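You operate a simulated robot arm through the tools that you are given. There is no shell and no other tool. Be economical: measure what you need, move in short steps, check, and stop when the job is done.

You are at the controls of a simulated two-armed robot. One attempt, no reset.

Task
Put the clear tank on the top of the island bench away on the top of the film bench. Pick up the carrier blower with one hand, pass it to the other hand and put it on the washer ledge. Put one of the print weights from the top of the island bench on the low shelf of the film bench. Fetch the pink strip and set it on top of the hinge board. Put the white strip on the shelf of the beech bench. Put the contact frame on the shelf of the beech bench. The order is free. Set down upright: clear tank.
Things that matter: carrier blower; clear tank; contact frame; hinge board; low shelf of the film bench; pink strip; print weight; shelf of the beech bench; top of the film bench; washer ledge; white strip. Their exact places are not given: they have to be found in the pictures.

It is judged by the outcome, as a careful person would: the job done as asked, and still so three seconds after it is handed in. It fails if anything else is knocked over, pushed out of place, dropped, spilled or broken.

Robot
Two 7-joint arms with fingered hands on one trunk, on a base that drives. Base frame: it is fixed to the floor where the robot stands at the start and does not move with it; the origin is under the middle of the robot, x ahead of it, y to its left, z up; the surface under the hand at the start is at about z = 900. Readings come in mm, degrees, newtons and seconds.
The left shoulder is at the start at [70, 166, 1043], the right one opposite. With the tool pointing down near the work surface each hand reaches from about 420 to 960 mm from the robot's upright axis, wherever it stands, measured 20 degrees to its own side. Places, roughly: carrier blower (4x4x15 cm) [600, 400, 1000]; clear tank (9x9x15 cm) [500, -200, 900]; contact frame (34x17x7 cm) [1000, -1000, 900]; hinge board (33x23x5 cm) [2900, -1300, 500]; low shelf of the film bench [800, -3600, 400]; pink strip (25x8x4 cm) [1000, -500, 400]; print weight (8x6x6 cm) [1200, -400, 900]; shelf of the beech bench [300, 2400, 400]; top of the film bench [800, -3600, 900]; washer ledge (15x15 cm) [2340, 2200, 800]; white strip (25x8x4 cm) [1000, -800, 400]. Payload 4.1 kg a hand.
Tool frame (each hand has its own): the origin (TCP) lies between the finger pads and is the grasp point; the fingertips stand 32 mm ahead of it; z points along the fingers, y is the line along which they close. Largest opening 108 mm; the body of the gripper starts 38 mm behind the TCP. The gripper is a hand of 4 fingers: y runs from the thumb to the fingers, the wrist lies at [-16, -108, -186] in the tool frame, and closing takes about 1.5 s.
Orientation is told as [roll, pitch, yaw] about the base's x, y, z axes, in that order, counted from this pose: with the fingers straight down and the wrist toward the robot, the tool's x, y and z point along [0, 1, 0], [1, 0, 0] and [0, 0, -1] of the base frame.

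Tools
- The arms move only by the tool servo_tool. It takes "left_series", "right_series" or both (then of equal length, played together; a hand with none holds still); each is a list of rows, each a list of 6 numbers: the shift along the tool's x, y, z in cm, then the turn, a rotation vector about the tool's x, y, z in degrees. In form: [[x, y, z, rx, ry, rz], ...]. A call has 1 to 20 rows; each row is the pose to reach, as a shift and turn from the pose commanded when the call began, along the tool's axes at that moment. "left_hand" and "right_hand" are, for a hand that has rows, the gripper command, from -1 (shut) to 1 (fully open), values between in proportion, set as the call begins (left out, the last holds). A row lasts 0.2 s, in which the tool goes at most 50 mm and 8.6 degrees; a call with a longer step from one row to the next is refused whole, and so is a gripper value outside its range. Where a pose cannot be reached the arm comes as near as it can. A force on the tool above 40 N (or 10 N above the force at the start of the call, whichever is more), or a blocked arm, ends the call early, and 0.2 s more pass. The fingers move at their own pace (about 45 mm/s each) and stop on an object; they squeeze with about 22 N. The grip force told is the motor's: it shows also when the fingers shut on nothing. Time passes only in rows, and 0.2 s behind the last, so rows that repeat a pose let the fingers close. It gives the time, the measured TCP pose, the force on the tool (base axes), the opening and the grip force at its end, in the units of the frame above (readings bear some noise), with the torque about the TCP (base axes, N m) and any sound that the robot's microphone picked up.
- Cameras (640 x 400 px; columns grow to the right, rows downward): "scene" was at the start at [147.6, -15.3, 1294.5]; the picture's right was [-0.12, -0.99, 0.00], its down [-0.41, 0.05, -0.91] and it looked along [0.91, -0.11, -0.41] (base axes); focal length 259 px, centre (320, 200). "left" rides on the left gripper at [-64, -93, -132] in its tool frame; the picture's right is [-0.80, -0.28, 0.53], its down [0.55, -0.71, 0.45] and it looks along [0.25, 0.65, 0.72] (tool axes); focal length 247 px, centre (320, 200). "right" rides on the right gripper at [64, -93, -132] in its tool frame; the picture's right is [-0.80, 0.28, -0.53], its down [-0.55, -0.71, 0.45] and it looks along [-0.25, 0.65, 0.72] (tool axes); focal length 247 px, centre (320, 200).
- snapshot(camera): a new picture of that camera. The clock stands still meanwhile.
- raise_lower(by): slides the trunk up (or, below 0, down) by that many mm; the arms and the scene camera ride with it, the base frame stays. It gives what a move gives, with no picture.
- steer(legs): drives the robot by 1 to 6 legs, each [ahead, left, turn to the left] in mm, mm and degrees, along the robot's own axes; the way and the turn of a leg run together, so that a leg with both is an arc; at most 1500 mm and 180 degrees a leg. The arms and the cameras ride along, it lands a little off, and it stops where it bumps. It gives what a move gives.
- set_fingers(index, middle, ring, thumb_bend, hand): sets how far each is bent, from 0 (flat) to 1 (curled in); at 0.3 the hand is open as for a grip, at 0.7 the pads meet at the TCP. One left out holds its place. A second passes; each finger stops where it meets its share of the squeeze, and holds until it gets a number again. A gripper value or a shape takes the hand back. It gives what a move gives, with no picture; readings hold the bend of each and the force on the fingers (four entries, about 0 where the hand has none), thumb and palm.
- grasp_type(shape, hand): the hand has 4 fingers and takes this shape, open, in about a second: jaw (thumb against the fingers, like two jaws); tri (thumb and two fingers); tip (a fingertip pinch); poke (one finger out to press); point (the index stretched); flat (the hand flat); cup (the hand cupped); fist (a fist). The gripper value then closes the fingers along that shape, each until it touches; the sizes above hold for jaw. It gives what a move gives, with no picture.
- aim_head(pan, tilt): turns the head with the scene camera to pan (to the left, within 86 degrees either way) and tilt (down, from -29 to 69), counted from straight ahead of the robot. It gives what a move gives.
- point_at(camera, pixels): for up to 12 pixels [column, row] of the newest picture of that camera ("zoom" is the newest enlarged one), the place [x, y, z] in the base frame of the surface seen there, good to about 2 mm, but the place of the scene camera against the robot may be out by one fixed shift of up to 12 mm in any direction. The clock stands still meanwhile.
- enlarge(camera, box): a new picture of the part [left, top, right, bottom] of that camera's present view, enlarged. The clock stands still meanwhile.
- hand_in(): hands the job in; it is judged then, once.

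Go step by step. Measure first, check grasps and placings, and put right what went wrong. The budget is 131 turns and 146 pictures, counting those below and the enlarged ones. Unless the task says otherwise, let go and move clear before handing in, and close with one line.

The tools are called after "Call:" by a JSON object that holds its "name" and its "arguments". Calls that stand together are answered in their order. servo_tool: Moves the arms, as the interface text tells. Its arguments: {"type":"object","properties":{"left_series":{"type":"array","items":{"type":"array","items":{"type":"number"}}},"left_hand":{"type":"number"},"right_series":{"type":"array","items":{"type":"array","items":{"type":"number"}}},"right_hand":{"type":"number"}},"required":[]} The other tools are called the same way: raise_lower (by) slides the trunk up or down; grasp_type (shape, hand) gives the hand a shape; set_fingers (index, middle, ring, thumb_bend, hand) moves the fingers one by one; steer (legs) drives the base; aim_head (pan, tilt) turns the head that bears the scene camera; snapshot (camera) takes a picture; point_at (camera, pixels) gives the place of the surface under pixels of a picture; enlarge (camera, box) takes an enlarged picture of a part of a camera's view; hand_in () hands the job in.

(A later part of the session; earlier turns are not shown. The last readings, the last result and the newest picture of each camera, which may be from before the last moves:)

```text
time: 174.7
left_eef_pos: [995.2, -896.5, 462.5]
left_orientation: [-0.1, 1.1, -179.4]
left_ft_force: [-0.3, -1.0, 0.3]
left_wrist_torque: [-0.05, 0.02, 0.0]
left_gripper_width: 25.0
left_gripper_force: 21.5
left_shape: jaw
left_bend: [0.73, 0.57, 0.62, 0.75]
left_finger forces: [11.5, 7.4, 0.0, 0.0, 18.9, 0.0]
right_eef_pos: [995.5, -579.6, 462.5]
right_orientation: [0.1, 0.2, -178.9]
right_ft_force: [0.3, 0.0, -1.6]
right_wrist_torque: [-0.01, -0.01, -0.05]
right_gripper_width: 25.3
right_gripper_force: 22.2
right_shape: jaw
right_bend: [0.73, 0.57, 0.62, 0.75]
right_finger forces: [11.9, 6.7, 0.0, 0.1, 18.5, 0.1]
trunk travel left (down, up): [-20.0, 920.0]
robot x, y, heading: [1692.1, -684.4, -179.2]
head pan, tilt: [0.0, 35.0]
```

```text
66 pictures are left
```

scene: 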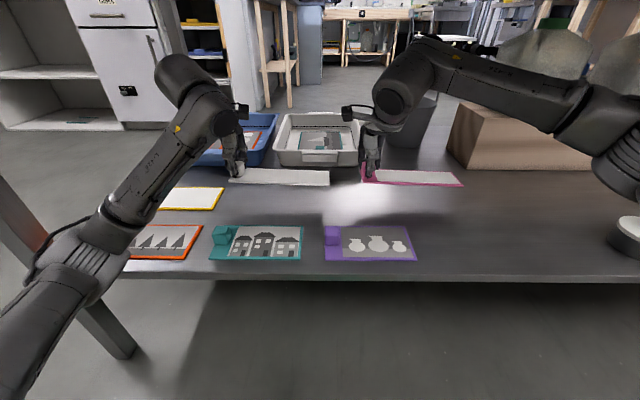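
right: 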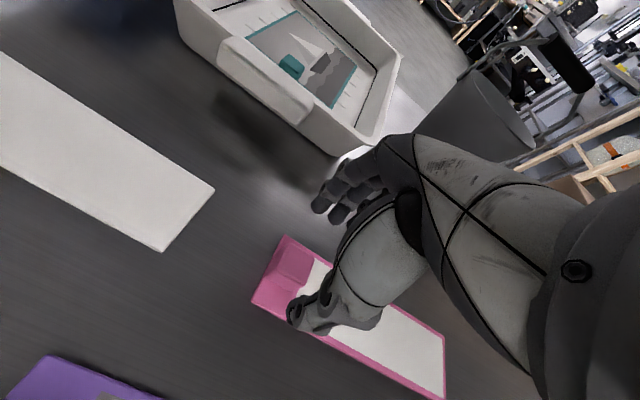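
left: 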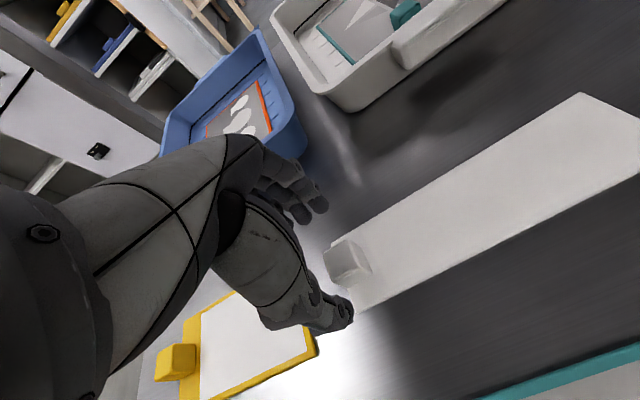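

Both strips hang level. Back out, raise the trunk, go to the hinge-board bench at heading 45° so I can see the opening.

Call:
{"name": "steer", "arguments": {"legs": [[-420, 0, 0]]}}

Call:
{"name": "raise_lower", "arguments": {"by": 300}}

Call:
{"name": "steer", "arguments": {"legs": [[0, 880, 0], [0, 0, -135]]}}

Call:
{"name": "aim_head", "arguments": {"pan": -40, "tilt": 30}}

Call:
{"name": "snapshot", "arguments": {"camera": "scene"}}

```text
time: 177.3
left_eef_pos: [1418.3, -894.0, 461.4]
left_orientation: [-0.1, 1.0, -179.2]
left_ft_force: [0.2, 0.9, -0.2]
left_wrist_torque: [-0.03, 0.0, 0.0]
left_gripper_width: 25.1
left_gripper_force: 21.6
left_shape: jaw
left_bend: [0.73, 0.57, 0.62, 0.75]
left_finger forces: [11.5, 7.4, 0.0, 0.0, 18.9, 0.1]
right_eef_pos: [1416.9, -577.5, 462.2]
right_orientation: [0.1, 0.2, -178.7]
right_ft_force: [0.2, 0.8, -0.6]
right_wrist_torque: [-0.01, -0.03, 0.03]
right_gripper_width: 25.3
right_gripper_force: 22.2
right_shape: jaw
right_bend: [0.73, 0.57, 0.62, 0.75]
right_finger forces: [12.0, 6.7, 0.0, 0.1, 18.6, 0.0]
trunk travel left (down, up): [-20.0, 920.0]
robot x, y, heading: [2116.7, -682.9, -179.1]
head pan, tilt: [0.0, 35.0]
```

```text
time: 180.3
left_eef_pos: [1417.4, -894.6, 761.6]
left_orientation: [-0.1, 1.1, -179.2]
left_ft_force: [-0.3, 0.5, -0.3]
left_wrist_torque: [-0.04, 0.02, 0.03]
left_gripper_width: 25.0
left_gripper_force: 21.7
left_shape: jaw
left_bend: [0.73, 0.57, 0.62, 0.75]
left_finger forces: [11.5, 7.4, 0.1, 0.0, 18.8, 0.0]
right_eef_pos: [1417.8, -577.4, 762.2]
right_orientation: [0.1, 0.2, -178.6]
right_ft_force: [-0.6, 0.6, 0.0]
right_wrist_torque: [-0.06, 0.0, 0.0]
right_gripper_width: 25.1
right_gripper_force: 21.9
right_shape: jaw
right_bend: [0.73, 0.57, 0.62, 0.75]
right_finger forces: [12.1, 6.7, 0.0, 0.1, 18.6, 0.1]
trunk travel left (down, up): [-320.0, 620.0]
robot x, y, heading: [2118.1, -682.2, -179.0]
head pan, tilt: [0.0, 35.0]
```

```text
time: 189.3
left_eef_pos: [2164.3, -825.8, 764.2]
left_orientation: [-0.7, 0.6, 70.3]
left_ft_force: [0.7, 0.2, -0.9]
left_wrist_torque: [0.02, 0.02, 0.01]
left_gripper_width: 25.0
left_gripper_force: 22.3
left_shape: jaw
left_bend: [0.73, 0.57, 0.62, 0.75]
left_finger forces: [11.4, 7.3, 0.0, 0.0, 18.8, 0.0]
right_eef_pos: [2444.5, -932.1, 765.7]
right_orientation: [-0.5, 0.1, 72.3]
right_ft_force: [0.4, -0.5, -0.1]
right_wrist_torque: [0.02, 0.05, 0.0]
right_gripper_width: 25.0
right_gripper_force: 21.8
right_shape: jaw
right_bend: [0.73, 0.57, 0.62, 0.75]
right_finger forces: [11.8, 6.5, 0.0, 0.0, 18.3, 0.1]
trunk travel left (down, up): [-320.0, 620.0]
robot x, y, heading: [2127.3, -1549.6, 70.5]
head pan, tilt: [0.0, 35.0]
stopped in leg 2: the robot was blocked; the commanded pose is now the measured one
```

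```text
time: 190.4
left_eef_pos: [2165.3, -823.0, 763.0]
left_orientation: [-0.9, 0.8, 70.2]
left_ft_force: [0.8, 0.8, -0.8]
left_wrist_torque: [0.01, 0.05, -0.01]
left_gripper_width: 24.8
left_gripper_force: 21.8
left_shape: jaw
left_bend: [0.73, 0.57, 0.62, 0.75]
left_finger forces: [11.4, 7.2, 0.0, 0.0, 18.7, 0.1]
right_eef_pos: [2447.2, -932.2, 763.4]
right_orientation: [-0.7, 0.3, 72.0]
right_ft_force: [-0.3, 0.0, -0.7]
right_wrist_torque: [0.03, 0.01, 0.0]
right_gripper_width: 25.2
right_gripper_force: 21.8
right_shape: jaw
right_bend: [0.73, 0.57, 0.62, 0.75]
right_finger forces: [11.8, 6.6, 0.0, 0.0, 18.3, 0.0]
trunk travel left (down, up): [-320.0, 620.0]
robot x, y, heading: [2128.3, -1550.8, 70.4]
head pan, tilt: [-40.0, 30.0]
```

```text
65 pictures are left
```

scene: 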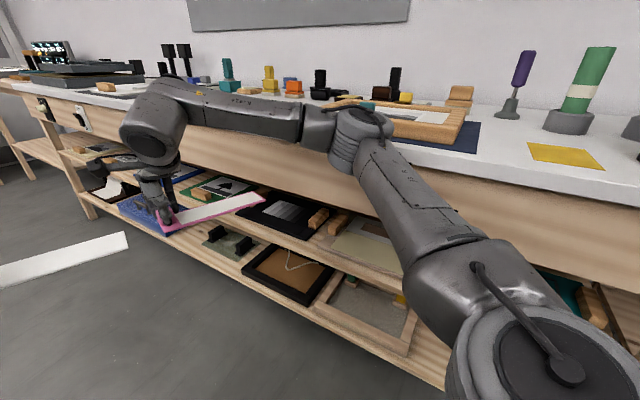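

The right elbow met the bench front. Turn back a little and measure the opening geometry.

Call:
{"name": "steer", "arguments": {"legs": [[0, 0, 15]]}}

Call:
{"name": "aim_head", "arguments": {"pan": -60, "tilt": 30}}

Call:
{"name": "snapshot", "arguments": {"camera": "scene"}}

Call:
{"name": "point_at", "arguments": {"camera": "scene", "pixels": [[200, 190], [250, 165], [250, 230], [270, 255], [300, 270], [330, 240], [280, 215], [240, 215], [120, 200], [150, 180], [170, 240], [200, 260]]}}

```text
time: 191.7
left_eef_pos: [1984.5, -836.3, 761.2]
left_orientation: [-0.2, 1.0, 85.2]
left_ft_force: [0.1, 0.4, -0.2]
left_wrist_torque: [0.03, 0.02, 0.03]
left_gripper_width: 25.1
left_gripper_force: 22.1
left_shape: jaw
left_bend: [0.73, 0.57, 0.62, 0.75]
left_finger forces: [11.3, 7.3, 0.1, 0.1, 18.6, 0.0]
right_eef_pos: [2286.7, -867.2, 756.6]
right_orientation: [0.2, 0.6, 87.0]
right_ft_force: [0.6, 0.0, 0.0]
right_wrist_torque: [0.03, 0.03, 0.01]
right_gripper_width: 25.3
right_gripper_force: 22.3
right_shape: jaw
right_bend: [0.73, 0.57, 0.62, 0.75]
right_finger forces: [11.7, 6.5, 0.0, 0.1, 18.2, 0.0]
trunk travel left (down, up): [-320.0, 620.0]
robot x, y, heading: [2124.5, -1549.2, 85.3]
head pan, tilt: [-40.0, 30.0]
```

```text
time: 192.5
left_eef_pos: [1985.2, -835.6, 761.2]
left_orientation: [0.0, 1.1, 85.2]
left_ft_force: [-0.3, 0.3, -0.6]
left_wrist_torque: [0.02, 0.07, 0.01]
left_gripper_width: 25.1
left_gripper_force: 22.2
left_shape: jaw
left_bend: [0.73, 0.57, 0.62, 0.75]
left_finger forces: [11.3, 7.2, 0.1, 0.1, 18.5, 0.1]
right_eef_pos: [2286.7, -867.3, 756.4]
right_orientation: [0.2, 0.7, 87.1]
right_ft_force: [-0.2, 0.1, -0.5]
right_wrist_torque: [0.03, 0.1, -0.02]
right_gripper_width: 25.2
right_gripper_force: 22.2
right_shape: jaw
right_bend: [0.73, 0.57, 0.62, 0.75]
right_finger forces: [11.7, 6.5, 0.1, 0.1, 18.1, 0.1]
trunk travel left (down, up): [-320.0, 620.0]
robot x, y, heading: [2132.1, -1553.2, 85.3]
head pan, tilt: [-60.0, 30.0]
```

```text
64 pictures are left
```

scene: 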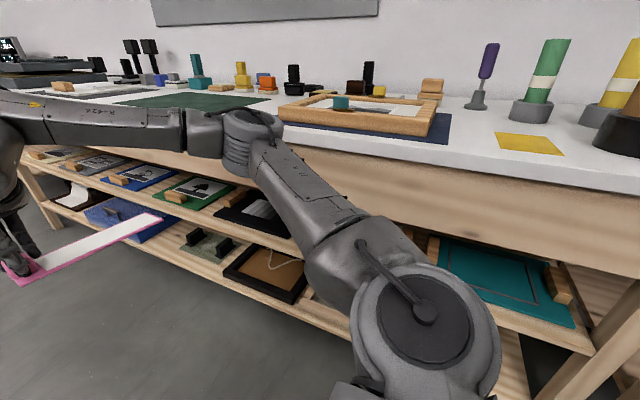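

```text
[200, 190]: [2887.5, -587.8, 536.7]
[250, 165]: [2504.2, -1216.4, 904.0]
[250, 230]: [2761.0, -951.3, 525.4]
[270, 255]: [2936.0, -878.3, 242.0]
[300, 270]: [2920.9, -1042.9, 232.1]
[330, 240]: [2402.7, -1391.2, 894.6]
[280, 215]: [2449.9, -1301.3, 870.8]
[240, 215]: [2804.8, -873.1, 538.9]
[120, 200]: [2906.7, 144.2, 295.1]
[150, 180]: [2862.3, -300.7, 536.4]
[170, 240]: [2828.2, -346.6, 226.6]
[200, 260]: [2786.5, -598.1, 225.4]
```

Call:
{"name": "point_at", "arguments": {"camera": "scene", "pixels": [[455, 225], [455, 215], [540, 245], [600, 260], [455, 170], [460, 270], [480, 285], [570, 320], [435, 250], [560, 285], [200, 165], [190, 172]]}}

Call:
{"name": "enlarge", "arguments": {"camera": "scene", "box": [380, 130, 640, 350]}}

```text
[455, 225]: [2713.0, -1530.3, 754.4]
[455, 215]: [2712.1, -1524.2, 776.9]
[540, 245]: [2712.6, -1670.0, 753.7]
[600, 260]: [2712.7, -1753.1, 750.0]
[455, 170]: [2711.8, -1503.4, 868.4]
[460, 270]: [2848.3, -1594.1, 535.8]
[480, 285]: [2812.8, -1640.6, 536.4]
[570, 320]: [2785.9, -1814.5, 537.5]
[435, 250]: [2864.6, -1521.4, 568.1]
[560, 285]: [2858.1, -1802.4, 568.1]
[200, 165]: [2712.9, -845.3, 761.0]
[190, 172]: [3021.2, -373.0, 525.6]
```

```text
1.82 times, centred on (510, 240) of scene
```

zoom: 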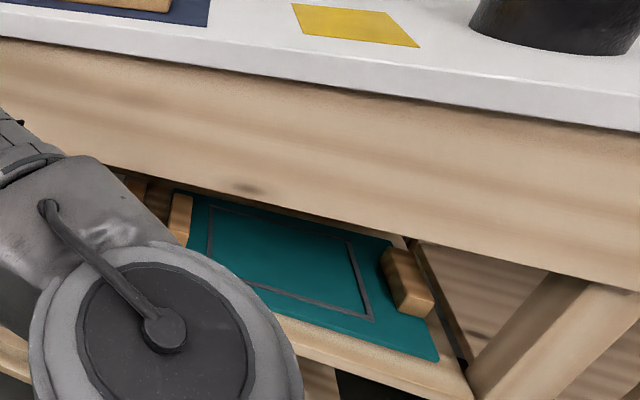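

The opening is 207 mm high (apron at x 2712, z 745); a 15–20° tilted hand fits. I'll tuck the left hand back, move off the bench, face it squarely and look at the hinge board.

Call:
{"name": "servo_tool", "arguments": {"left_series": [[0, -3.5, -2, 0, 0, 0], [0, -7, -4, 0, 0, 0], [0, -10.5, -6, 0, 0, 0], [0, -14, -8, 0, 0, 0], [0, -17.5, -10, 0, 0, 0], [0, -21, -12, 0, 0, 0], [0, -24, -14, 0, 0, 0], [0, -24, -14, 0, 0, 0]]}}

Call:
{"name": "steer", "arguments": {"legs": [[0, 260, 0], [0, 0, -85.3], [0, 470, 0]]}}

Call:
{"name": "raise_lower", "arguments": {"by": -130}}

Call:
{"name": "aim_head", "arguments": {"pan": -10, "tilt": 25}}

Call:
{"name": "snapshot", "arguments": {"camera": "scene"}}

Call:
{"name": "snapshot", "arguments": {"camera": "right"}}

```text
time: 194.3
left_eef_pos: [1964.9, -1072.5, 904.7]
left_orientation: [0.0, 1.0, 85.3]
left_ft_force: [0.3, -0.8, 0.7]
left_wrist_torque: [-0.01, 0.03, -0.01]
left_gripper_width: 24.9
left_gripper_force: 22.0
left_shape: jaw
left_bend: [0.73, 0.57, 0.62, 0.75]
left_finger forces: [11.3, 7.2, 0.0, 0.1, 18.5, 0.1]
right_eef_pos: [2288.2, -867.7, 756.4]
right_orientation: [0.2, 0.6, 86.9]
right_ft_force: [-0.5, 0.0, 0.0]
right_wrist_torque: [-0.01, 0.05, -0.01]
right_gripper_width: 25.0
right_gripper_force: 22.2
right_shape: jaw
right_bend: [0.73, 0.57, 0.62, 0.75]
right_finger forces: [11.7, 6.5, 0.0, 0.0, 18.1, 0.0]
trunk travel left (down, up): [-320.0, 620.0]
robot x, y, heading: [2128.5, -1550.8, 85.3]
head pan, tilt: [-60.0, 30.0]
```

```text
time: 202.2
left_eef_pos: [2331.5, -848.5, 905.8]
left_orientation: [-0.1, 1.1, 0.6]
left_ft_force: [0.2, -0.3, 0.2]
left_wrist_torque: [0.04, 0.04, 0.02]
left_gripper_width: 24.9
left_gripper_force: 22.0
left_shape: jaw
left_bend: [0.73, 0.57, 0.62, 0.75]
left_finger forces: [11.2, 7.0, 0.0, 0.0, 18.3, 0.0]
right_eef_pos: [2564.0, -1151.9, 756.4]
right_orientation: [0.2, 0.7, 2.3]
right_ft_force: [-0.3, -0.6, 0.0]
right_wrist_torque: [0.04, -0.01, -0.01]
right_gripper_width: 25.2
right_gripper_force: 21.4
right_shape: jaw
right_bend: [0.73, 0.57, 0.62, 0.75]
right_finger forces: [11.6, 6.3, 0.0, 0.0, 17.7, 0.0]
trunk travel left (down, up): [-320.0, 620.0]
robot x, y, heading: [1871.6, -1059.8, 0.5]
head pan, tilt: [-60.0, 30.0]
```

```text
time: 203.8
left_eef_pos: [2331.3, -851.3, 776.0]
left_orientation: [-0.1, 1.0, 0.5]
left_ft_force: [0.0, -0.4, -0.3]
left_wrist_torque: [0.02, 0.0, -0.05]
left_gripper_width: 24.8
left_gripper_force: 22.0
left_shape: jaw
left_bend: [0.73, 0.57, 0.62, 0.75]
left_finger forces: [11.1, 7.0, 0.0, 0.0, 18.2, 0.0]
right_eef_pos: [2563.9, -1151.1, 626.7]
right_orientation: [0.3, 0.7, 2.3]
right_ft_force: [0.2, 0.9, -0.8]
right_wrist_torque: [0.05, 0.0, 0.02]
right_gripper_width: 25.0
right_gripper_force: 22.0
right_shape: jaw
right_bend: [0.73, 0.57, 0.62, 0.75]
right_finger forces: [11.6, 6.3, 0.0, 0.0, 17.9, 0.0]
trunk travel left (down, up): [-190.0, 750.0]
robot x, y, heading: [1871.5, -1060.0, 0.4]
head pan, tilt: [-60.0, 30.0]
```

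```text
time: 205.0
left_eef_pos: [2330.8, -849.9, 776.4]
left_orientation: [-0.2, 1.0, 0.5]
left_ft_force: [-0.2, -0.3, -0.8]
left_wrist_torque: [0.04, -0.01, -0.02]
left_gripper_width: 25.0
left_gripper_force: 22.4
left_shape: jaw
left_bend: [0.73, 0.57, 0.62, 0.75]
left_finger forces: [11.2, 7.0, 0.0, 0.1, 18.2, 0.0]
right_eef_pos: [2563.1, -1152.1, 626.1]
right_orientation: [0.2, 0.6, 2.3]
right_ft_force: [-0.4, 0.0, -0.9]
right_wrist_torque: [0.06, -0.02, 0.0]
right_gripper_width: 25.2
right_gripper_force: 22.0
right_shape: jaw
right_bend: [0.73, 0.57, 0.62, 0.75]
right_finger forces: [11.6, 6.3, 0.0, 0.0, 17.8, 0.1]
trunk travel left (down, up): [-190.0, 750.0]
robot x, y, heading: [1870.7, -1055.8, 0.7]
head pan, tilt: [-10.0, 25.0]
```

```text
62 pictures are left
```

scene: 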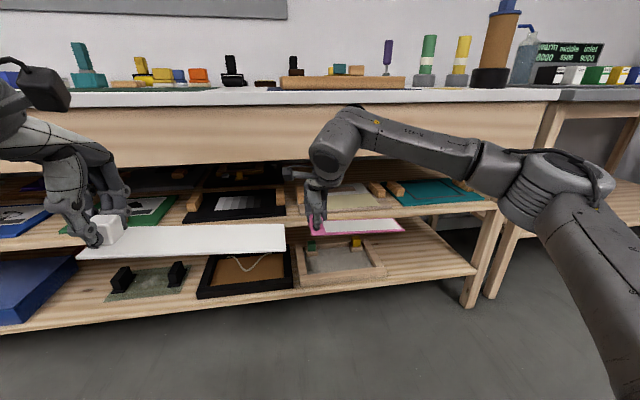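

```text
61 pictures are left
```

right: 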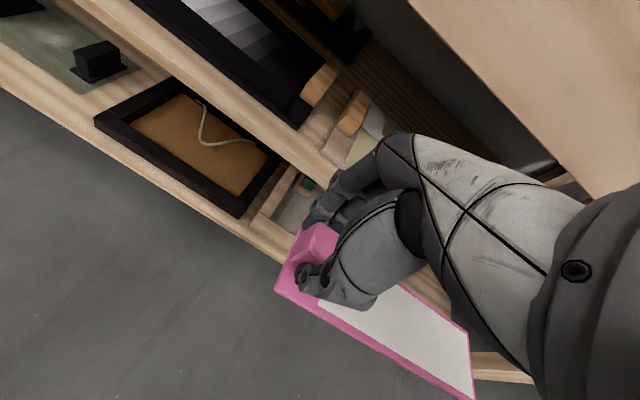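

Call:
{"name": "enlarge", "arguments": {"camera": "scene", "box": [270, 160, 430, 260]}}

Call:
{"name": "point_at", "arguments": {"camera": "right", "pixels": [[350, 110], [360, 148], [375, 120], [345, 160], [320, 82], [325, 150], [365, 100], [300, 130]]}}

Call:
{"name": "enlarge", "arguments": {"camera": "right", "box": [280, 40, 420, 200]}}

```text
4.00 times, centred on (350, 210) of scene
```

zoom: 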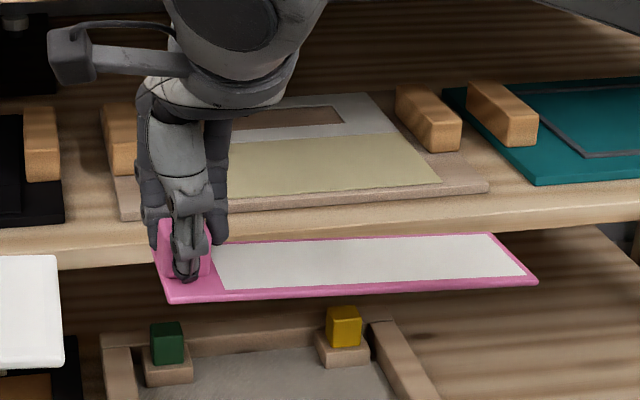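

```text
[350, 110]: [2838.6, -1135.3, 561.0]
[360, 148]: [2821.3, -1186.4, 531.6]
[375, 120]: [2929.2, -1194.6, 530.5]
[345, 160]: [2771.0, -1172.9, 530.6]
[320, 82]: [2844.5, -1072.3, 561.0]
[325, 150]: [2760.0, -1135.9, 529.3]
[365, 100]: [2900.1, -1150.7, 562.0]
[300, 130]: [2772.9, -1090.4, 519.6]
```

```text
2.50 times, centred on (350, 120) of right
```

zoom: 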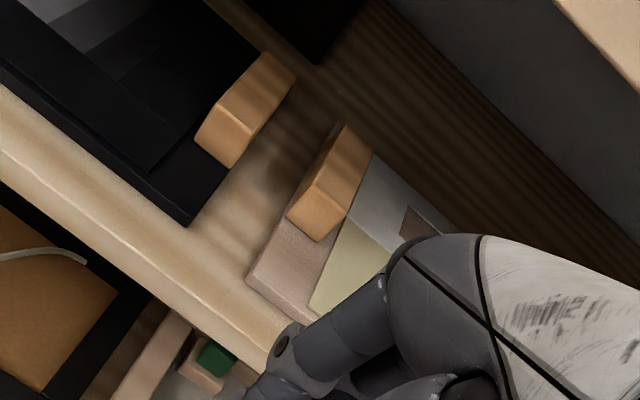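

Board top z 530.6, front edge x≈2757, left block near y -1140 starting x≈2815. Measuring the right side and the strip itself.

Call:
{"name": "enlarge", "arguments": {"camera": "scene", "box": [270, 160, 430, 260]}}

Call:
{"name": "point_at", "arguments": {"camera": "zoom", "pixels": [[430, 135], [400, 110], [455, 135], [480, 188], [126, 215], [125, 205], [120, 150], [135, 140], [170, 295], [535, 280], [488, 236], [225, 245]]}}

Call:
{"name": "point_at", "arguments": {"camera": "right", "pixels": [[282, 290], [470, 390], [465, 335], [298, 225], [315, 238], [400, 350], [420, 320]]}}

```text
4.00 times, centred on (350, 210) of scene
```

zoom: 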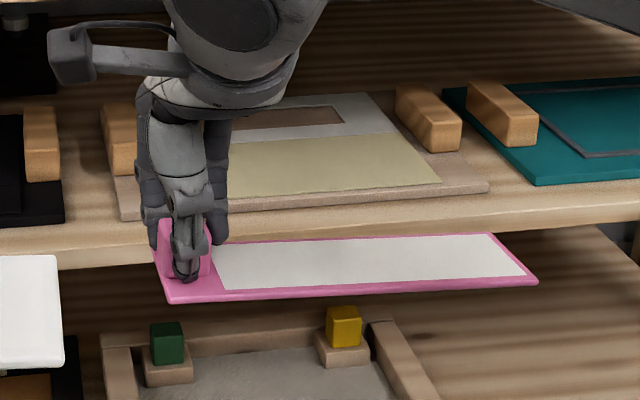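

```text
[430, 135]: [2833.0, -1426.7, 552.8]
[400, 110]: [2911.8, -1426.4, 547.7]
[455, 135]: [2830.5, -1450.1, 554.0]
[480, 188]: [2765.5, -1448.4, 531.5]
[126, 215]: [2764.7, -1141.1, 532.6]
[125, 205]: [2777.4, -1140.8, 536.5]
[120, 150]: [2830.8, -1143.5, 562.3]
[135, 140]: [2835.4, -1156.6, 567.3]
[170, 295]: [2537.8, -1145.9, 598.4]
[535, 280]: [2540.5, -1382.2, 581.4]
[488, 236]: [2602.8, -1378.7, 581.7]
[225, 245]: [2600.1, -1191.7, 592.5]
```

```text
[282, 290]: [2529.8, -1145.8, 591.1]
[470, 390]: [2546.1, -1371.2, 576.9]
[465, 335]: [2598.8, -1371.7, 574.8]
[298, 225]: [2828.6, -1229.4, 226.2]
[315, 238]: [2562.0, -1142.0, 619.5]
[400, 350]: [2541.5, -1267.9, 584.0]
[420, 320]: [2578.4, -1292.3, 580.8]
```

Strip must shift 27 mm right and 234 mm in, with the hand tilted ~18° to clear the apron. Setting the tilt and yaw now, then driving in.

Call:
{"name": "servo_tool", "arguments": {"right_series": [[-0.9, 0, 0, -6, -1, 0.8], [-1.8, 0, 0, -12, -2, 1.5], [-2.7, 0, 0, -18, -3, 2.3], [-2.7, 0, 0, -18, -3, 2.3]]}}

Call:
{"name": "steer", "arguments": {"legs": [[200, 0, 0]]}}

Call:
{"name": "snapshot", "arguments": {"camera": "scene"}}

Call:
{"name": "snapshot", "arguments": {"camera": "right"}}

```text
time: 206.0
left_eef_pos: [2330.4, -848.7, 775.1]
left_orientation: [-0.2, 1.1, 0.6]
left_ft_force: [0.2, -0.5, -0.2]
left_wrist_torque: [0.02, -0.02, 0.02]
left_gripper_width: 25.1
left_gripper_force: 21.7
left_shape: jaw
left_bend: [0.73, 0.57, 0.62, 0.75]
left_finger forces: [11.2, 7.0, 0.0, 0.0, 18.3, 0.1]
right_eef_pos: [2565.7, -1177.4, 627.2]
right_orientation: [-2.6, -17.4, 0.4]
right_ft_force: [0.6, 0.0, -1.4]
right_wrist_torque: [0.06, 0.02, 0.02]
right_gripper_width: 25.0
right_gripper_force: 22.2
right_shape: jaw
right_bend: [0.73, 0.57, 0.62, 0.75]
right_finger forces: [11.5, 6.3, 0.1, 0.1, 18.1, 0.0]
trunk travel left (down, up): [-190.0, 750.0]
robot x, y, heading: [1867.3, -1055.4, 0.5]
head pan, tilt: [-10.0, 25.0]
```

```text
time: 207.6
left_eef_pos: [2533.0, -848.3, 775.2]
left_orientation: [0.0, 0.9, 0.6]
left_ft_force: [-0.8, -0.1, -0.4]
left_wrist_torque: [0.05, -0.05, -0.02]
left_gripper_width: 25.1
left_gripper_force: 22.0
left_shape: jaw
left_bend: [0.73, 0.57, 0.62, 0.75]
left_finger forces: [11.1, 6.9, 0.0, 0.0, 18.3, 0.0]
right_eef_pos: [2768.5, -1178.0, 626.1]
right_orientation: [-2.5, -17.2, 0.4]
right_ft_force: [-1.7, 0.6, -7.2]
right_wrist_torque: [0.08, -0.63, -0.03]
right_gripper_width: 25.2
right_gripper_force: 22.1
right_shape: jaw
right_bend: [0.73, 0.57, 0.62, 0.75]
right_finger forces: [11.6, 6.3, 0.1, 0.0, 18.2, 7.5]
trunk travel left (down, up): [-190.0, 750.0]
robot x, y, heading: [2072.4, -1053.8, 0.7]
head pan, tilt: [-10.0, 25.0]
```

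```text
57 pictures are left
```

scene: 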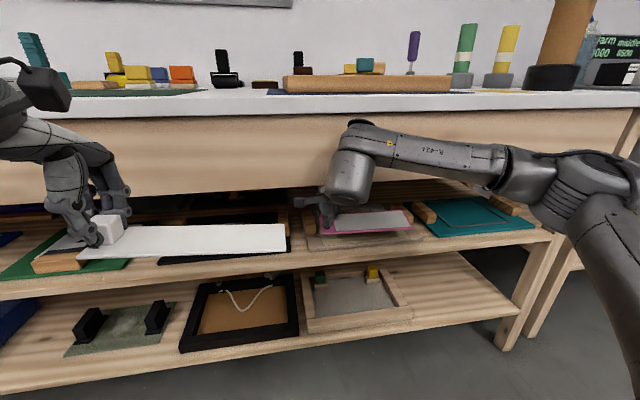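

```text
56 pictures are left
```

right: 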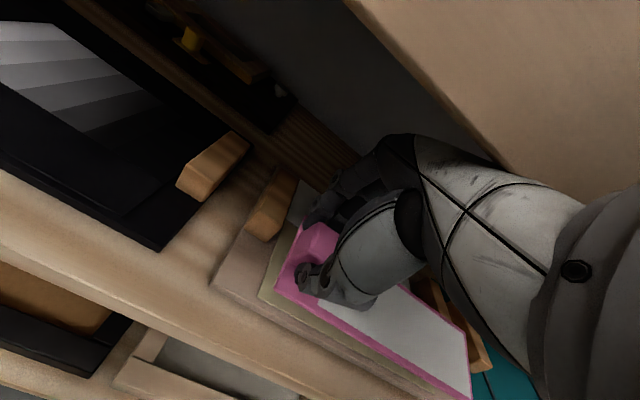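

The hand back is touching the apron (palm 7.5 N). Lower it 25 mm straight down first.

Call:
{"name": "servo_tool", "arguments": {"right_series": [[0, -0.3, 0.95, 0, 0, 0], [0, -0.6, 1.9, 0, 0, 0], [0, -0.77, 2.5, 0, 0, 0], [0, -0.77, 2.5, 0, 0, 0]]}}

Call:
{"name": "enlarge", "arguments": {"camera": "scene", "box": [260, 110, 460, 260]}}

Call:
{"name": "point_at", "arguments": {"camera": "zoom", "pixels": [[205, 330], [210, 395], [485, 315], [160, 300], [520, 300], [330, 330]]}}

```text
time: 208.6
left_eef_pos: [2532.5, -847.0, 775.6]
left_orientation: [0.0, 1.0, 0.5]
left_ft_force: [-0.8, 0.2, -0.3]
left_wrist_torque: [0.05, -0.01, 0.0]
left_gripper_width: 24.6
left_gripper_force: 21.9
left_shape: jaw
left_bend: [0.73, 0.57, 0.62, 0.75]
left_finger forces: [11.3, 7.1, 0.1, 0.1, 18.3, 0.0]
right_eef_pos: [2768.5, -1177.9, 599.1]
right_orientation: [-2.5, -17.2, 0.4]
right_ft_force: [-0.1, 0.4, -0.4]
right_wrist_torque: [0.04, 0.06, 0.0]
right_gripper_width: 24.8
right_gripper_force: 22.1
right_shape: jaw
right_bend: [0.73, 0.57, 0.62, 0.75]
right_finger forces: [11.6, 6.3, 0.1, 0.1, 18.2, 0.0]
trunk travel left (down, up): [-190.0, 750.0]
robot x, y, heading: [2066.9, -1056.1, 0.3]
head pan, tilt: [-10.0, 25.0]
```

```text
2.67 times, centred on (360, 185) of scene
```

zoom: 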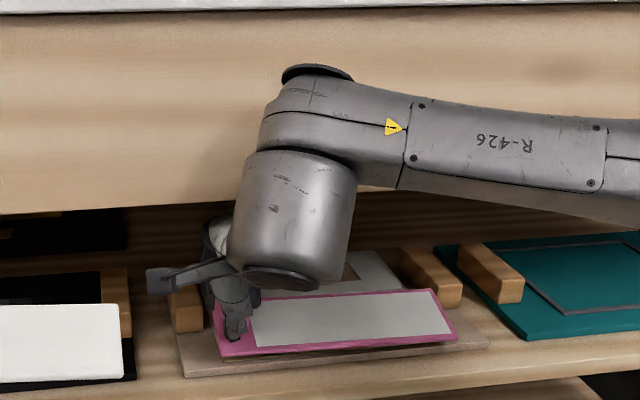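

```text
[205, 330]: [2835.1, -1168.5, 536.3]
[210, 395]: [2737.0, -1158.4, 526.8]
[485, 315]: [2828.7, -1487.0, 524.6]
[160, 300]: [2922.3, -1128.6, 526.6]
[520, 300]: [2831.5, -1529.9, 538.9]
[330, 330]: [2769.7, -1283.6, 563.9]
```

Free again, strip sits over the board between the blocks. Move 29 mm in and 10 mm down.

Call:
{"name": "servo_tool", "arguments": {"right_series": [[0, 0.9, 0.6, 0, 0, 0], [0, 1.7, 1.2, 0, 0, 0], [0, 2.47, 1.8, 0, 0, 0], [0, 2.47, 1.8, 0, 0, 0]]}}

Call:
{"name": "enlarge", "arguments": {"camera": "scene", "box": [260, 110, 460, 260]}}

Call:
{"name": "snapshot", "arguments": {"camera": "right"}}

```text
time: 209.6
left_eef_pos: [2532.0, -847.0, 776.3]
left_orientation: [-0.1, 1.0, 0.6]
left_ft_force: [-0.5, 0.0, -0.7]
left_wrist_torque: [0.04, 0.03, 0.04]
left_gripper_width: 25.0
left_gripper_force: 21.8
left_shape: jaw
left_bend: [0.73, 0.57, 0.62, 0.75]
left_finger forces: [11.2, 7.0, 0.0, 0.0, 18.3, 0.1]
right_eef_pos: [2796.2, -1178.0, 589.8]
right_orientation: [-2.6, -17.3, 0.4]
right_ft_force: [0.3, -0.5, -0.8]
right_wrist_torque: [0.06, 0.02, -0.02]
right_gripper_width: 25.0
right_gripper_force: 21.7
right_shape: jaw
right_bend: [0.73, 0.57, 0.62, 0.75]
right_finger forces: [11.7, 6.4, 0.0, 0.0, 18.0, 0.0]
trunk travel left (down, up): [-190.0, 750.0]
robot x, y, heading: [2072.7, -1055.0, 0.3]
head pan, tilt: [-10.0, 25.0]
```

```text
2.67 times, centred on (360, 185) of scene
```

zoom: 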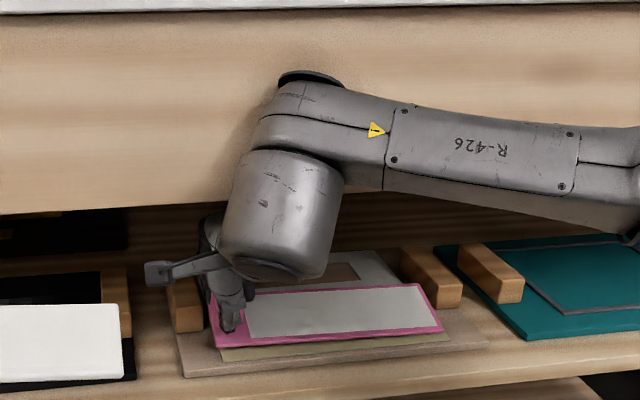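

```text
53 pictures are left
```

right: 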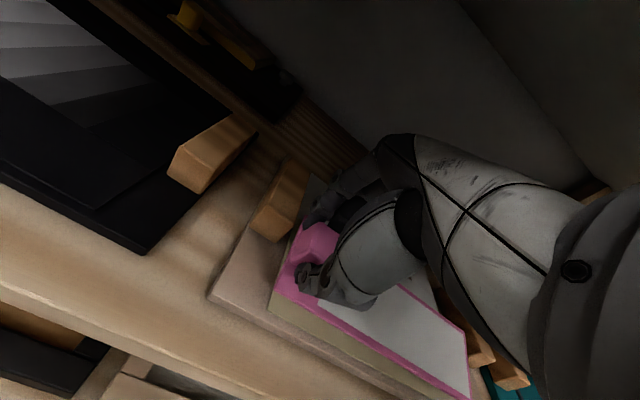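

Lower in small steps to contact.

Call:
{"name": "servo_tool", "arguments": {"right_series": [[0.4, -0.1, 0.3, 0, 0, 0], [0.4, -0.2, 0.6, 0, 0, 0], [0.4, -0.27, 0.85, 0, 0, 0], [0.4, -0.33, 1.05, 0, 0, 0], [0.4, -0.33, 1.05, 0, 0, 0]]}}

Call:
{"name": "enlarge", "arguments": {"camera": "scene", "box": [260, 110, 460, 260]}}

```text
time: 210.8
left_eef_pos: [2532.6, -848.3, 775.4]
left_orientation: [-0.1, 1.0, 0.6]
left_ft_force: [0.2, 0.4, -0.5]
left_wrist_torque: [0.02, 0.01, 0.0]
left_gripper_width: 24.6
left_gripper_force: 21.6
left_shape: jaw
left_bend: [0.73, 0.57, 0.62, 0.75]
left_finger forces: [11.1, 6.9, 0.0, 0.1, 18.3, 0.0]
right_eef_pos: [2795.6, -1175.9, 578.6]
right_orientation: [-2.6, -17.3, 0.3]
right_ft_force: [-0.4, -3.3, 3.0]
right_wrist_torque: [-0.05, -0.05, -0.08]
right_gripper_width: 25.2
right_gripper_force: 21.7
right_shape: jaw
right_bend: [0.73, 0.57, 0.62, 0.75]
right_finger forces: [16.4, 6.5, 0.0, 0.1, 18.6, 0.0]
trunk travel left (down, up): [-190.0, 750.0]
robot x, y, heading: [2070.4, -1054.8, 0.7]
head pan, tilt: [-10.0, 25.0]
```

```text
2.67 times, centred on (360, 185) of scene
```

zoom: 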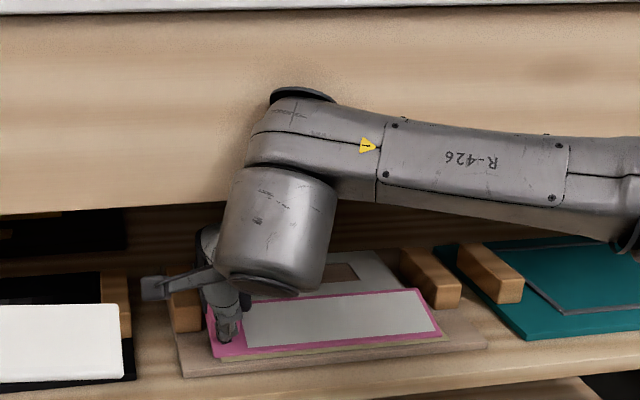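

Slight sideways contact with the left block (Fy -3.3). Shift 7 mm right, ease the tilt to ~10° and lower 3 mm.

Call:
{"name": "servo_tool", "arguments": {"right_series": [[-0.4, 0, -0.2, 0, 0, 0], [-0.8, 0, -0.2, 0, 0, 0], [-0.8, -0.1, 0.1, 4, 0, 0], [-0.8, -0.15, 0.4, 7.5, 1, 0], [-0.8, -0.15, 0.4, 7.5, 1, 0]]}}

Call:
{"name": "enlarge", "arguments": {"camera": "scene", "box": [260, 110, 460, 260]}}

Call:
{"name": "snapshot", "arguments": {"camera": "right"}}

```text
time: 212.2
left_eef_pos: [2521.7, -848.8, 782.6]
left_orientation: [0.0, 0.5, 0.3]
left_ft_force: [-0.1, 0.4, -0.5]
left_wrist_torque: [0.01, -0.01, -0.02]
left_gripper_width: 24.7
left_gripper_force: 22.7
left_shape: jaw
left_bend: [0.73, 0.57, 0.62, 0.75]
left_finger forces: [11.3, 7.0, 0.0, 0.0, 18.3, 0.0]
right_eef_pos: [2770.4, -1169.1, 572.9]
right_orientation: [-2.1, -9.5, 2.8]
right_ft_force: [-0.2, -0.3, -1.1]
right_wrist_torque: [0.01, -0.01, -0.03]
right_gripper_width: 25.2
right_gripper_force: 22.3
right_shape: jaw
right_bend: [0.73, 0.57, 0.62, 0.75]
right_finger forces: [12.1, 6.9, 0.1, 0.0, 19.1, 0.0]
trunk travel left (down, up): [-190.0, 750.0]
robot x, y, heading: [2066.7, -1057.3, 0.2]
head pan, tilt: [-10.0, 25.0]
stopped in row 5 (right hand): the arm was blocked; the commanded pose is now the measured one
```

```text
2.67 times, centred on (360, 185) of scene
```

zoom: 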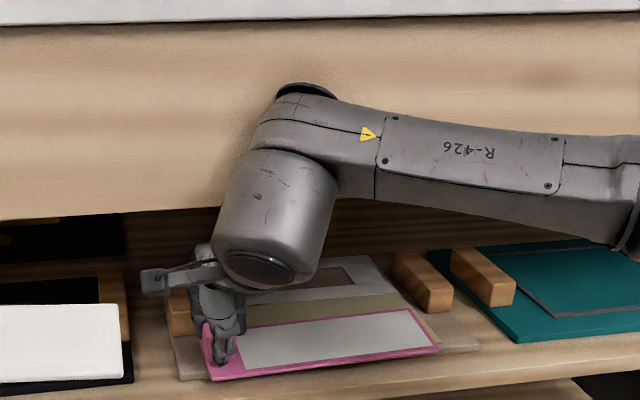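

```text
50 pictures are left
```

right: 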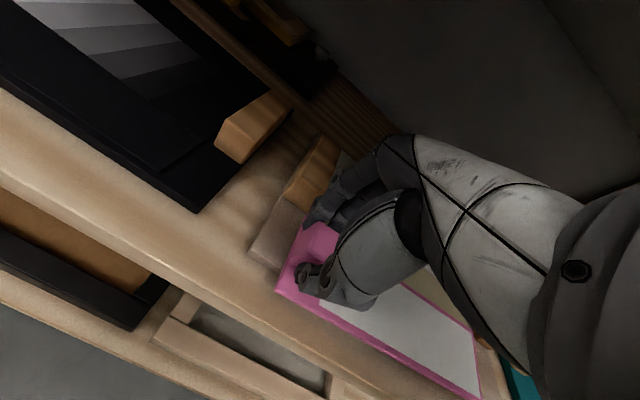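

The wrist pressed on the apron and pushed me back 26 mm. Return to the 17° tilt, lift slightly, and move back in.

Call:
{"name": "servo_tool", "arguments": {"right_series": [[0, 0.1, -0.6, -4, 0, 1], [-0.5, 0.1, -0.8, -8, 0, 2.4], [-1, 1, -0.6, -8, 0, 2.4], [-1, 2, -0.5, -8, 0, 2.4], [-1, 2.7, -0.36, -8, 0, 2.4], [-1, 2.7, -0.36, -8, 0, 2.4]]}}

Call:
{"name": "enlarge", "arguments": {"camera": "scene", "box": [260, 110, 460, 260]}}

Call:
{"name": "snapshot", "arguments": {"camera": "right"}}

```text
time: 213.6
left_eef_pos: [2522.8, -848.0, 779.0]
left_orientation: [0.0, 0.6, 0.5]
left_ft_force: [-0.4, 0.6, -0.3]
left_wrist_torque: [0.06, -0.02, 0.0]
left_gripper_width: 25.2
left_gripper_force: 21.8
left_shape: jaw
left_bend: [0.73, 0.57, 0.62, 0.75]
left_finger forces: [11.3, 7.1, 0.0, 0.1, 18.2, 0.1]
right_eef_pos: [2797.8, -1178.7, 573.5]
right_orientation: [-1.6, -17.2, 0.8]
right_ft_force: [-0.1, -1.9, 6.4]
right_wrist_torque: [-0.1, 0.18, 0.06]
right_gripper_width: 26.0
right_gripper_force: 22.3
right_shape: jaw
right_bend: [0.73, 0.56, 0.62, 0.76]
right_finger forces: [14.0, 8.4, 0.1, 0.0, 21.4, 0.1]
trunk travel left (down, up): [-190.0, 750.0]
robot x, y, heading: [2064.4, -1052.1, 0.3]
head pan, tilt: [-10.0, 25.0]
```

```text
2.67 times, centred on (360, 185) of scene
```

zoom: 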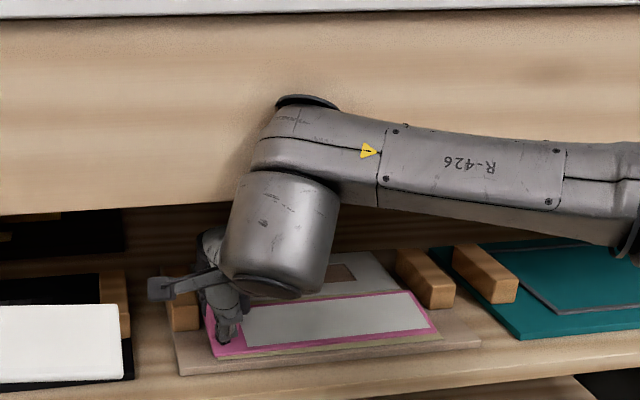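

```text
48 pictures are left
```

right: 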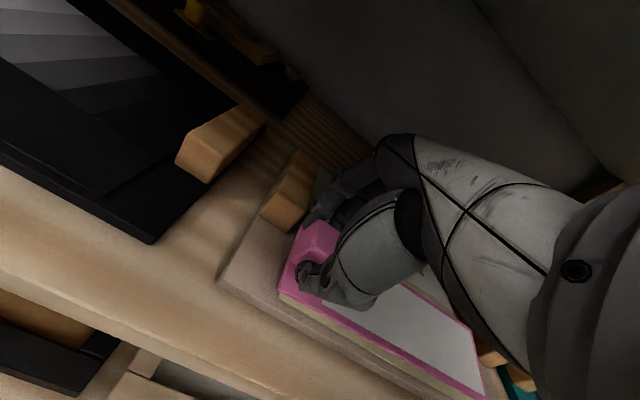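

Near edge of the strip rests on the board (6 N). Open gently.

Call:
{"name": "servo_tool", "arguments": {"right_series": [[0, 0, 0, 0, 0, 0], [0, 0, 0, 0, 0, 0], [0, 0, 0, 0, 0, 0], [0, 0, 0, 0, 0, 0], [0, 0, 0, 0, 0, 0]], "right_hand": -0.1}}

Call:
{"name": "enlarge", "arguments": {"camera": "scene", "box": [260, 110, 460, 260]}}

Call:
{"name": "snapshot", "arguments": {"camera": "right"}}

```text
time: 214.8
left_eef_pos: [2524.5, -850.0, 780.1]
left_orientation: [0.1, 0.7, 0.3]
left_ft_force: [0.2, 0.0, -0.7]
left_wrist_torque: [0.0, 0.01, -0.01]
left_gripper_width: 25.0
left_gripper_force: 22.2
left_shape: jaw
left_bend: [0.73, 0.57, 0.62, 0.75]
left_finger forces: [11.3, 7.0, 0.1, 0.0, 18.3, 0.0]
right_eef_pos: [2797.6, -1177.3, 575.6]
right_orientation: [-1.7, -17.2, 1.0]
right_ft_force: [1.0, 1.5, 4.2]
right_wrist_torque: [0.04, 0.03, 0.04]
right_gripper_width: 46.5
right_gripper_force: 0.1
right_shape: jaw
right_bend: [0.74, 0.47, 0.44, 0.74]
right_finger forces: [0.1, 0.1, 0.0, 0.0, 4.2, 0.0]
trunk travel left (down, up): [-190.0, 750.0]
robot x, y, heading: [2069.0, -1052.0, 0.3]
head pan, tilt: [-10.0, 25.0]
```

```text
2.67 times, centred on (360, 185) of scene
```

zoom: 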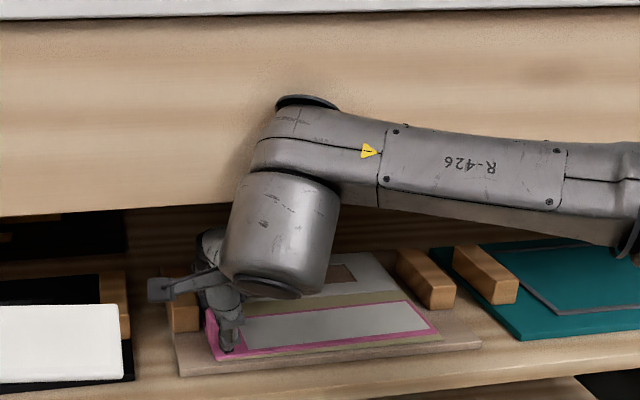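

```text
46 pictures are left
```

right: 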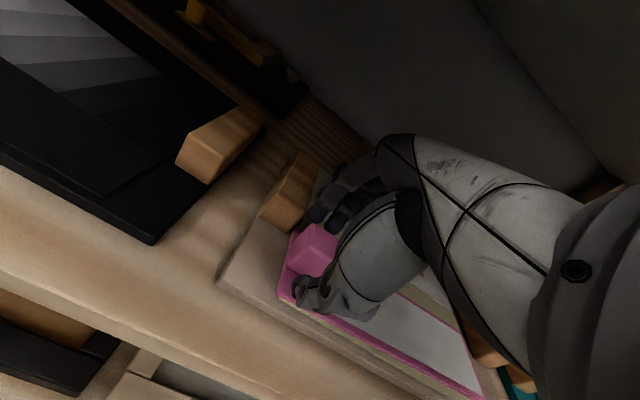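

The strip lies flat on the board. Slide the open fingers sideways off the cube (along -y), then back out.

Call:
{"name": "servo_tool", "arguments": {"right_series": [[0, 0.2, -0.6, 0, 0, 0], [-1.5, 0.3, -0.9, 0, 0, 0], [-3, 0.4, -1.1, 0, 0, 0], [-4.5, 0.4, -1.1, 0, 0, 0], [-6, 0.4, -1.1, 0, 0, 0], [-6, 0.6, -1.8, 0, 0, 0], [-6, 0.6, -1.8, 0, 0, 0]]}}

Call:
{"name": "steer", "arguments": {"legs": [[-250, 0, 0]]}}

Call:
{"name": "enlarge", "arguments": {"camera": "scene", "box": [240, 140, 440, 280]}}

```text
time: 215.5
left_eef_pos: [2525.2, -843.5, 779.0]
left_orientation: [-0.1, 0.9, 0.7]
left_ft_force: [-0.1, 0.1, -0.4]
left_wrist_torque: [0.05, -0.01, 0.0]
left_gripper_width: 24.9
left_gripper_force: 21.5
left_shape: jaw
left_bend: [0.73, 0.57, 0.62, 0.75]
left_finger forces: [11.3, 7.1, 0.0, 0.0, 18.3, 0.1]
right_eef_pos: [2798.1, -1182.6, 590.6]
right_orientation: [-2.0, -17.6, 2.4]
right_ft_force: [-0.2, 0.1, -0.1]
right_wrist_torque: [-0.03, 0.02, -0.03]
right_gripper_width: 48.6
right_gripper_force: 0.1
right_shape: jaw
right_bend: [0.74, 0.47, 0.44, 0.72]
right_finger forces: [0.0, 0.0, 0.0, 0.0, 0.1, 0.1]
trunk travel left (down, up): [-190.0, 750.0]
robot x, y, heading: [2068.2, -1054.8, 0.7]
head pan, tilt: [-10.0, 25.0]
stopped in row 3 (right hand): the force on the tool passed its limit at 70 N (the readings are from after the stop); the commanded pose is now the measured one
```

```text
time: 217.3
left_eef_pos: [2281.0, -846.7, 775.8]
left_orientation: [0.0, 1.0, 0.7]
left_ft_force: [-0.6, 0.4, 0.2]
left_wrist_torque: [0.04, -0.03, 0.02]
left_gripper_width: 25.1
left_gripper_force: 22.0
left_shape: jaw
left_bend: [0.73, 0.57, 0.62, 0.75]
left_finger forces: [11.3, 7.1, 0.0, 0.1, 18.3, 0.1]
right_eef_pos: [2554.1, -1190.2, 584.7]
right_orientation: [-1.9, -17.0, 1.8]
right_ft_force: [-0.2, -0.2, -0.3]
right_wrist_torque: [0.0, 0.01, 0.03]
right_gripper_width: 48.7
right_gripper_force: 0.0
right_shape: jaw
right_bend: [0.74, 0.47, 0.44, 0.72]
right_finger forces: [0.1, 0.0, 0.1, 0.0, 0.0, 0.1]
trunk travel left (down, up): [-190.0, 750.0]
robot x, y, heading: [1821.1, -1056.1, 0.8]
head pan, tilt: [-10.0, 25.0]
```

```text
2.86 times, centred on (340, 210) of scene
```

zoom: 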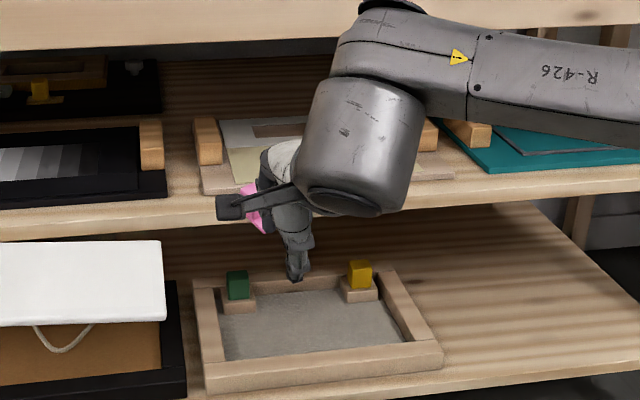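

A force spike occurred and I backed out; a pink patch shows at zoom (252,208). Check where it is.

Call:
{"name": "point_at", "arguments": {"camera": "zoom", "pixels": [[250, 195], [257, 218], [250, 220], [240, 165], [430, 170], [210, 190]]}}

Call:
{"name": "snapshot", "arguments": {"camera": "right"}}

```text
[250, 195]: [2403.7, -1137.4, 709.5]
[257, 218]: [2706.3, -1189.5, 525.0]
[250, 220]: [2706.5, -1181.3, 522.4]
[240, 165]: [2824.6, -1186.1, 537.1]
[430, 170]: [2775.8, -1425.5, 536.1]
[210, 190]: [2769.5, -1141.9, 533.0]
```

```text
44 pictures are left
```

right: 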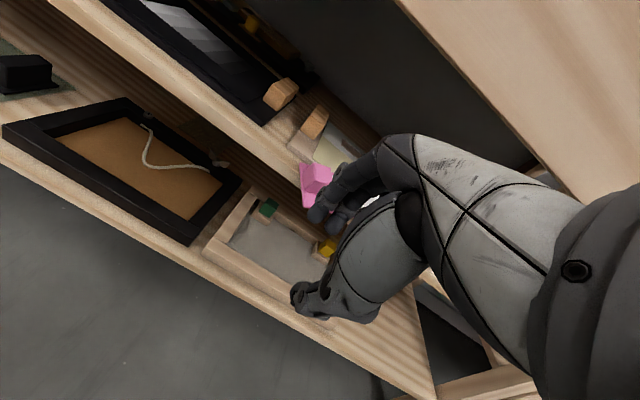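

The fingers dragged the strip's cube end out to x≈2706, overhanging. Back off and look carefully.

Call:
{"name": "steer", "arguments": {"legs": [[-130, 0, 0]]}}

Call:
{"name": "servo_tool", "arguments": {"right_series": [[0, -3, -3, 0, 0, 0], [0, -6, -6, 0, 0, 0], [0, -9, -9, 0, 0, 0], [0, -12, -12, 0, 0, 0], [0, -13, -16, 0, 0, 0], [0, -14, -20, 0, 0, 0], [0, -14, -20, 0, 0, 0]]}}

Call:
{"name": "snapshot", "arguments": {"camera": "scene"}}

Call:
{"name": "enlarge", "arguments": {"camera": "scene", "box": [260, 150, 420, 270]}}

```text
time: 218.6
left_eef_pos: [2150.0, -849.7, 775.0]
left_orientation: [-0.1, 1.0, 0.7]
left_ft_force: [-1.2, -0.1, 0.5]
left_wrist_torque: [0.03, 0.02, 0.02]
left_gripper_width: 24.8
left_gripper_force: 22.3
left_shape: jaw
left_bend: [0.73, 0.57, 0.62, 0.75]
left_finger forces: [11.3, 7.1, 0.1, 0.0, 18.4, 0.0]
right_eef_pos: [2422.7, -1190.6, 584.2]
right_orientation: [-1.9, -17.2, 2.0]
right_ft_force: [0.7, 0.2, 0.8]
right_wrist_torque: [0.01, 0.02, 0.0]
right_gripper_width: 48.8
right_gripper_force: 0.0
right_shape: jaw
right_bend: [0.74, 0.47, 0.44, 0.72]
right_finger forces: [0.0, 0.0, 0.0, 0.0, 0.0, 0.0]
trunk travel left (down, up): [-190.0, 750.0]
robot x, y, heading: [1688.2, -1058.2, 0.7]
head pan, tilt: [-10.0, 25.0]
```

```text
time: 220.2
left_eef_pos: [2151.8, -850.1, 776.0]
left_orientation: [0.0, 1.1, 0.7]
left_ft_force: [0.3, 0.1, -0.8]
left_wrist_torque: [0.05, 0.0, 0.01]
left_gripper_width: 24.9
left_gripper_force: 22.0
left_shape: jaw
left_bend: [0.73, 0.57, 0.62, 0.75]
left_finger forces: [11.2, 7.1, 0.0, 0.1, 18.2, 0.1]
right_eef_pos: [2230.1, -1190.5, 734.4]
right_orientation: [-1.8, -17.2, 2.1]
right_ft_force: [0.0, 0.0, 0.2]
right_wrist_torque: [-0.02, -0.01, -0.01]
right_gripper_width: 48.5
right_gripper_force: 0.1
right_shape: jaw
right_bend: [0.74, 0.47, 0.44, 0.72]
right_finger forces: [0.1, 0.1, 0.0, 0.0, 0.1, 0.0]
trunk travel left (down, up): [-190.0, 750.0]
robot x, y, heading: [1691.0, -1059.9, 0.8]
head pan, tilt: [-10.0, 25.0]
```

```text
43 pictures are left
```

scene: 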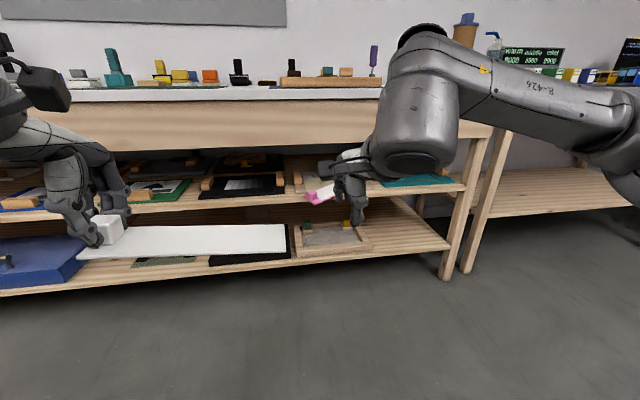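

```text
3.33 times, centred on (340, 210) of scene
```

zoom: 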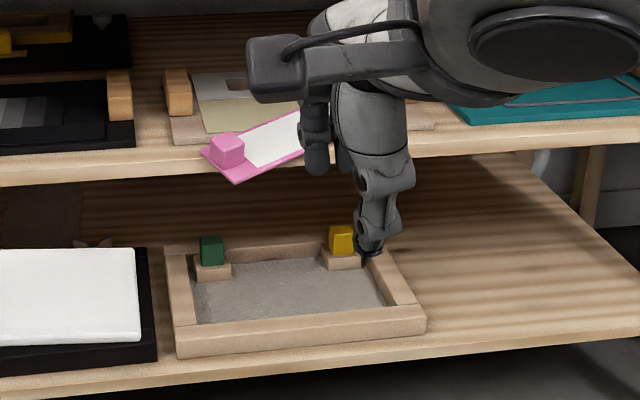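

The strip still lies on the board, turned, with its cube end overhanging the front. Measure its pose.

Call:
{"name": "point_at", "arguments": {"camera": "zoom", "pixels": [[205, 153], [237, 180], [225, 140], [215, 155], [235, 158], [300, 150], [290, 115], [260, 128], [300, 118]]}}

Call:
{"name": "enlarge", "arguments": {"camera": "right", "box": [200, 60, 460, 230]}}

```text
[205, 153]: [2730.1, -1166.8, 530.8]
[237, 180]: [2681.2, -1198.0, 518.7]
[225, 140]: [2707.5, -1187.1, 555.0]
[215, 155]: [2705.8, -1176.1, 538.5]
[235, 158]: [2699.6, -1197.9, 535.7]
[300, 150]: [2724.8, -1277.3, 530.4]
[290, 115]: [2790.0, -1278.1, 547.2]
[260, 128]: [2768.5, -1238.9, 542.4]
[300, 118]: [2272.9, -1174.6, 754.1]
```

```text
2.35 times, centred on (330, 145) of right
```

zoom: 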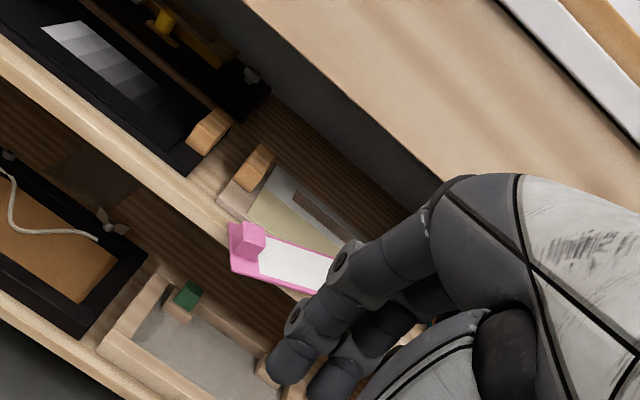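

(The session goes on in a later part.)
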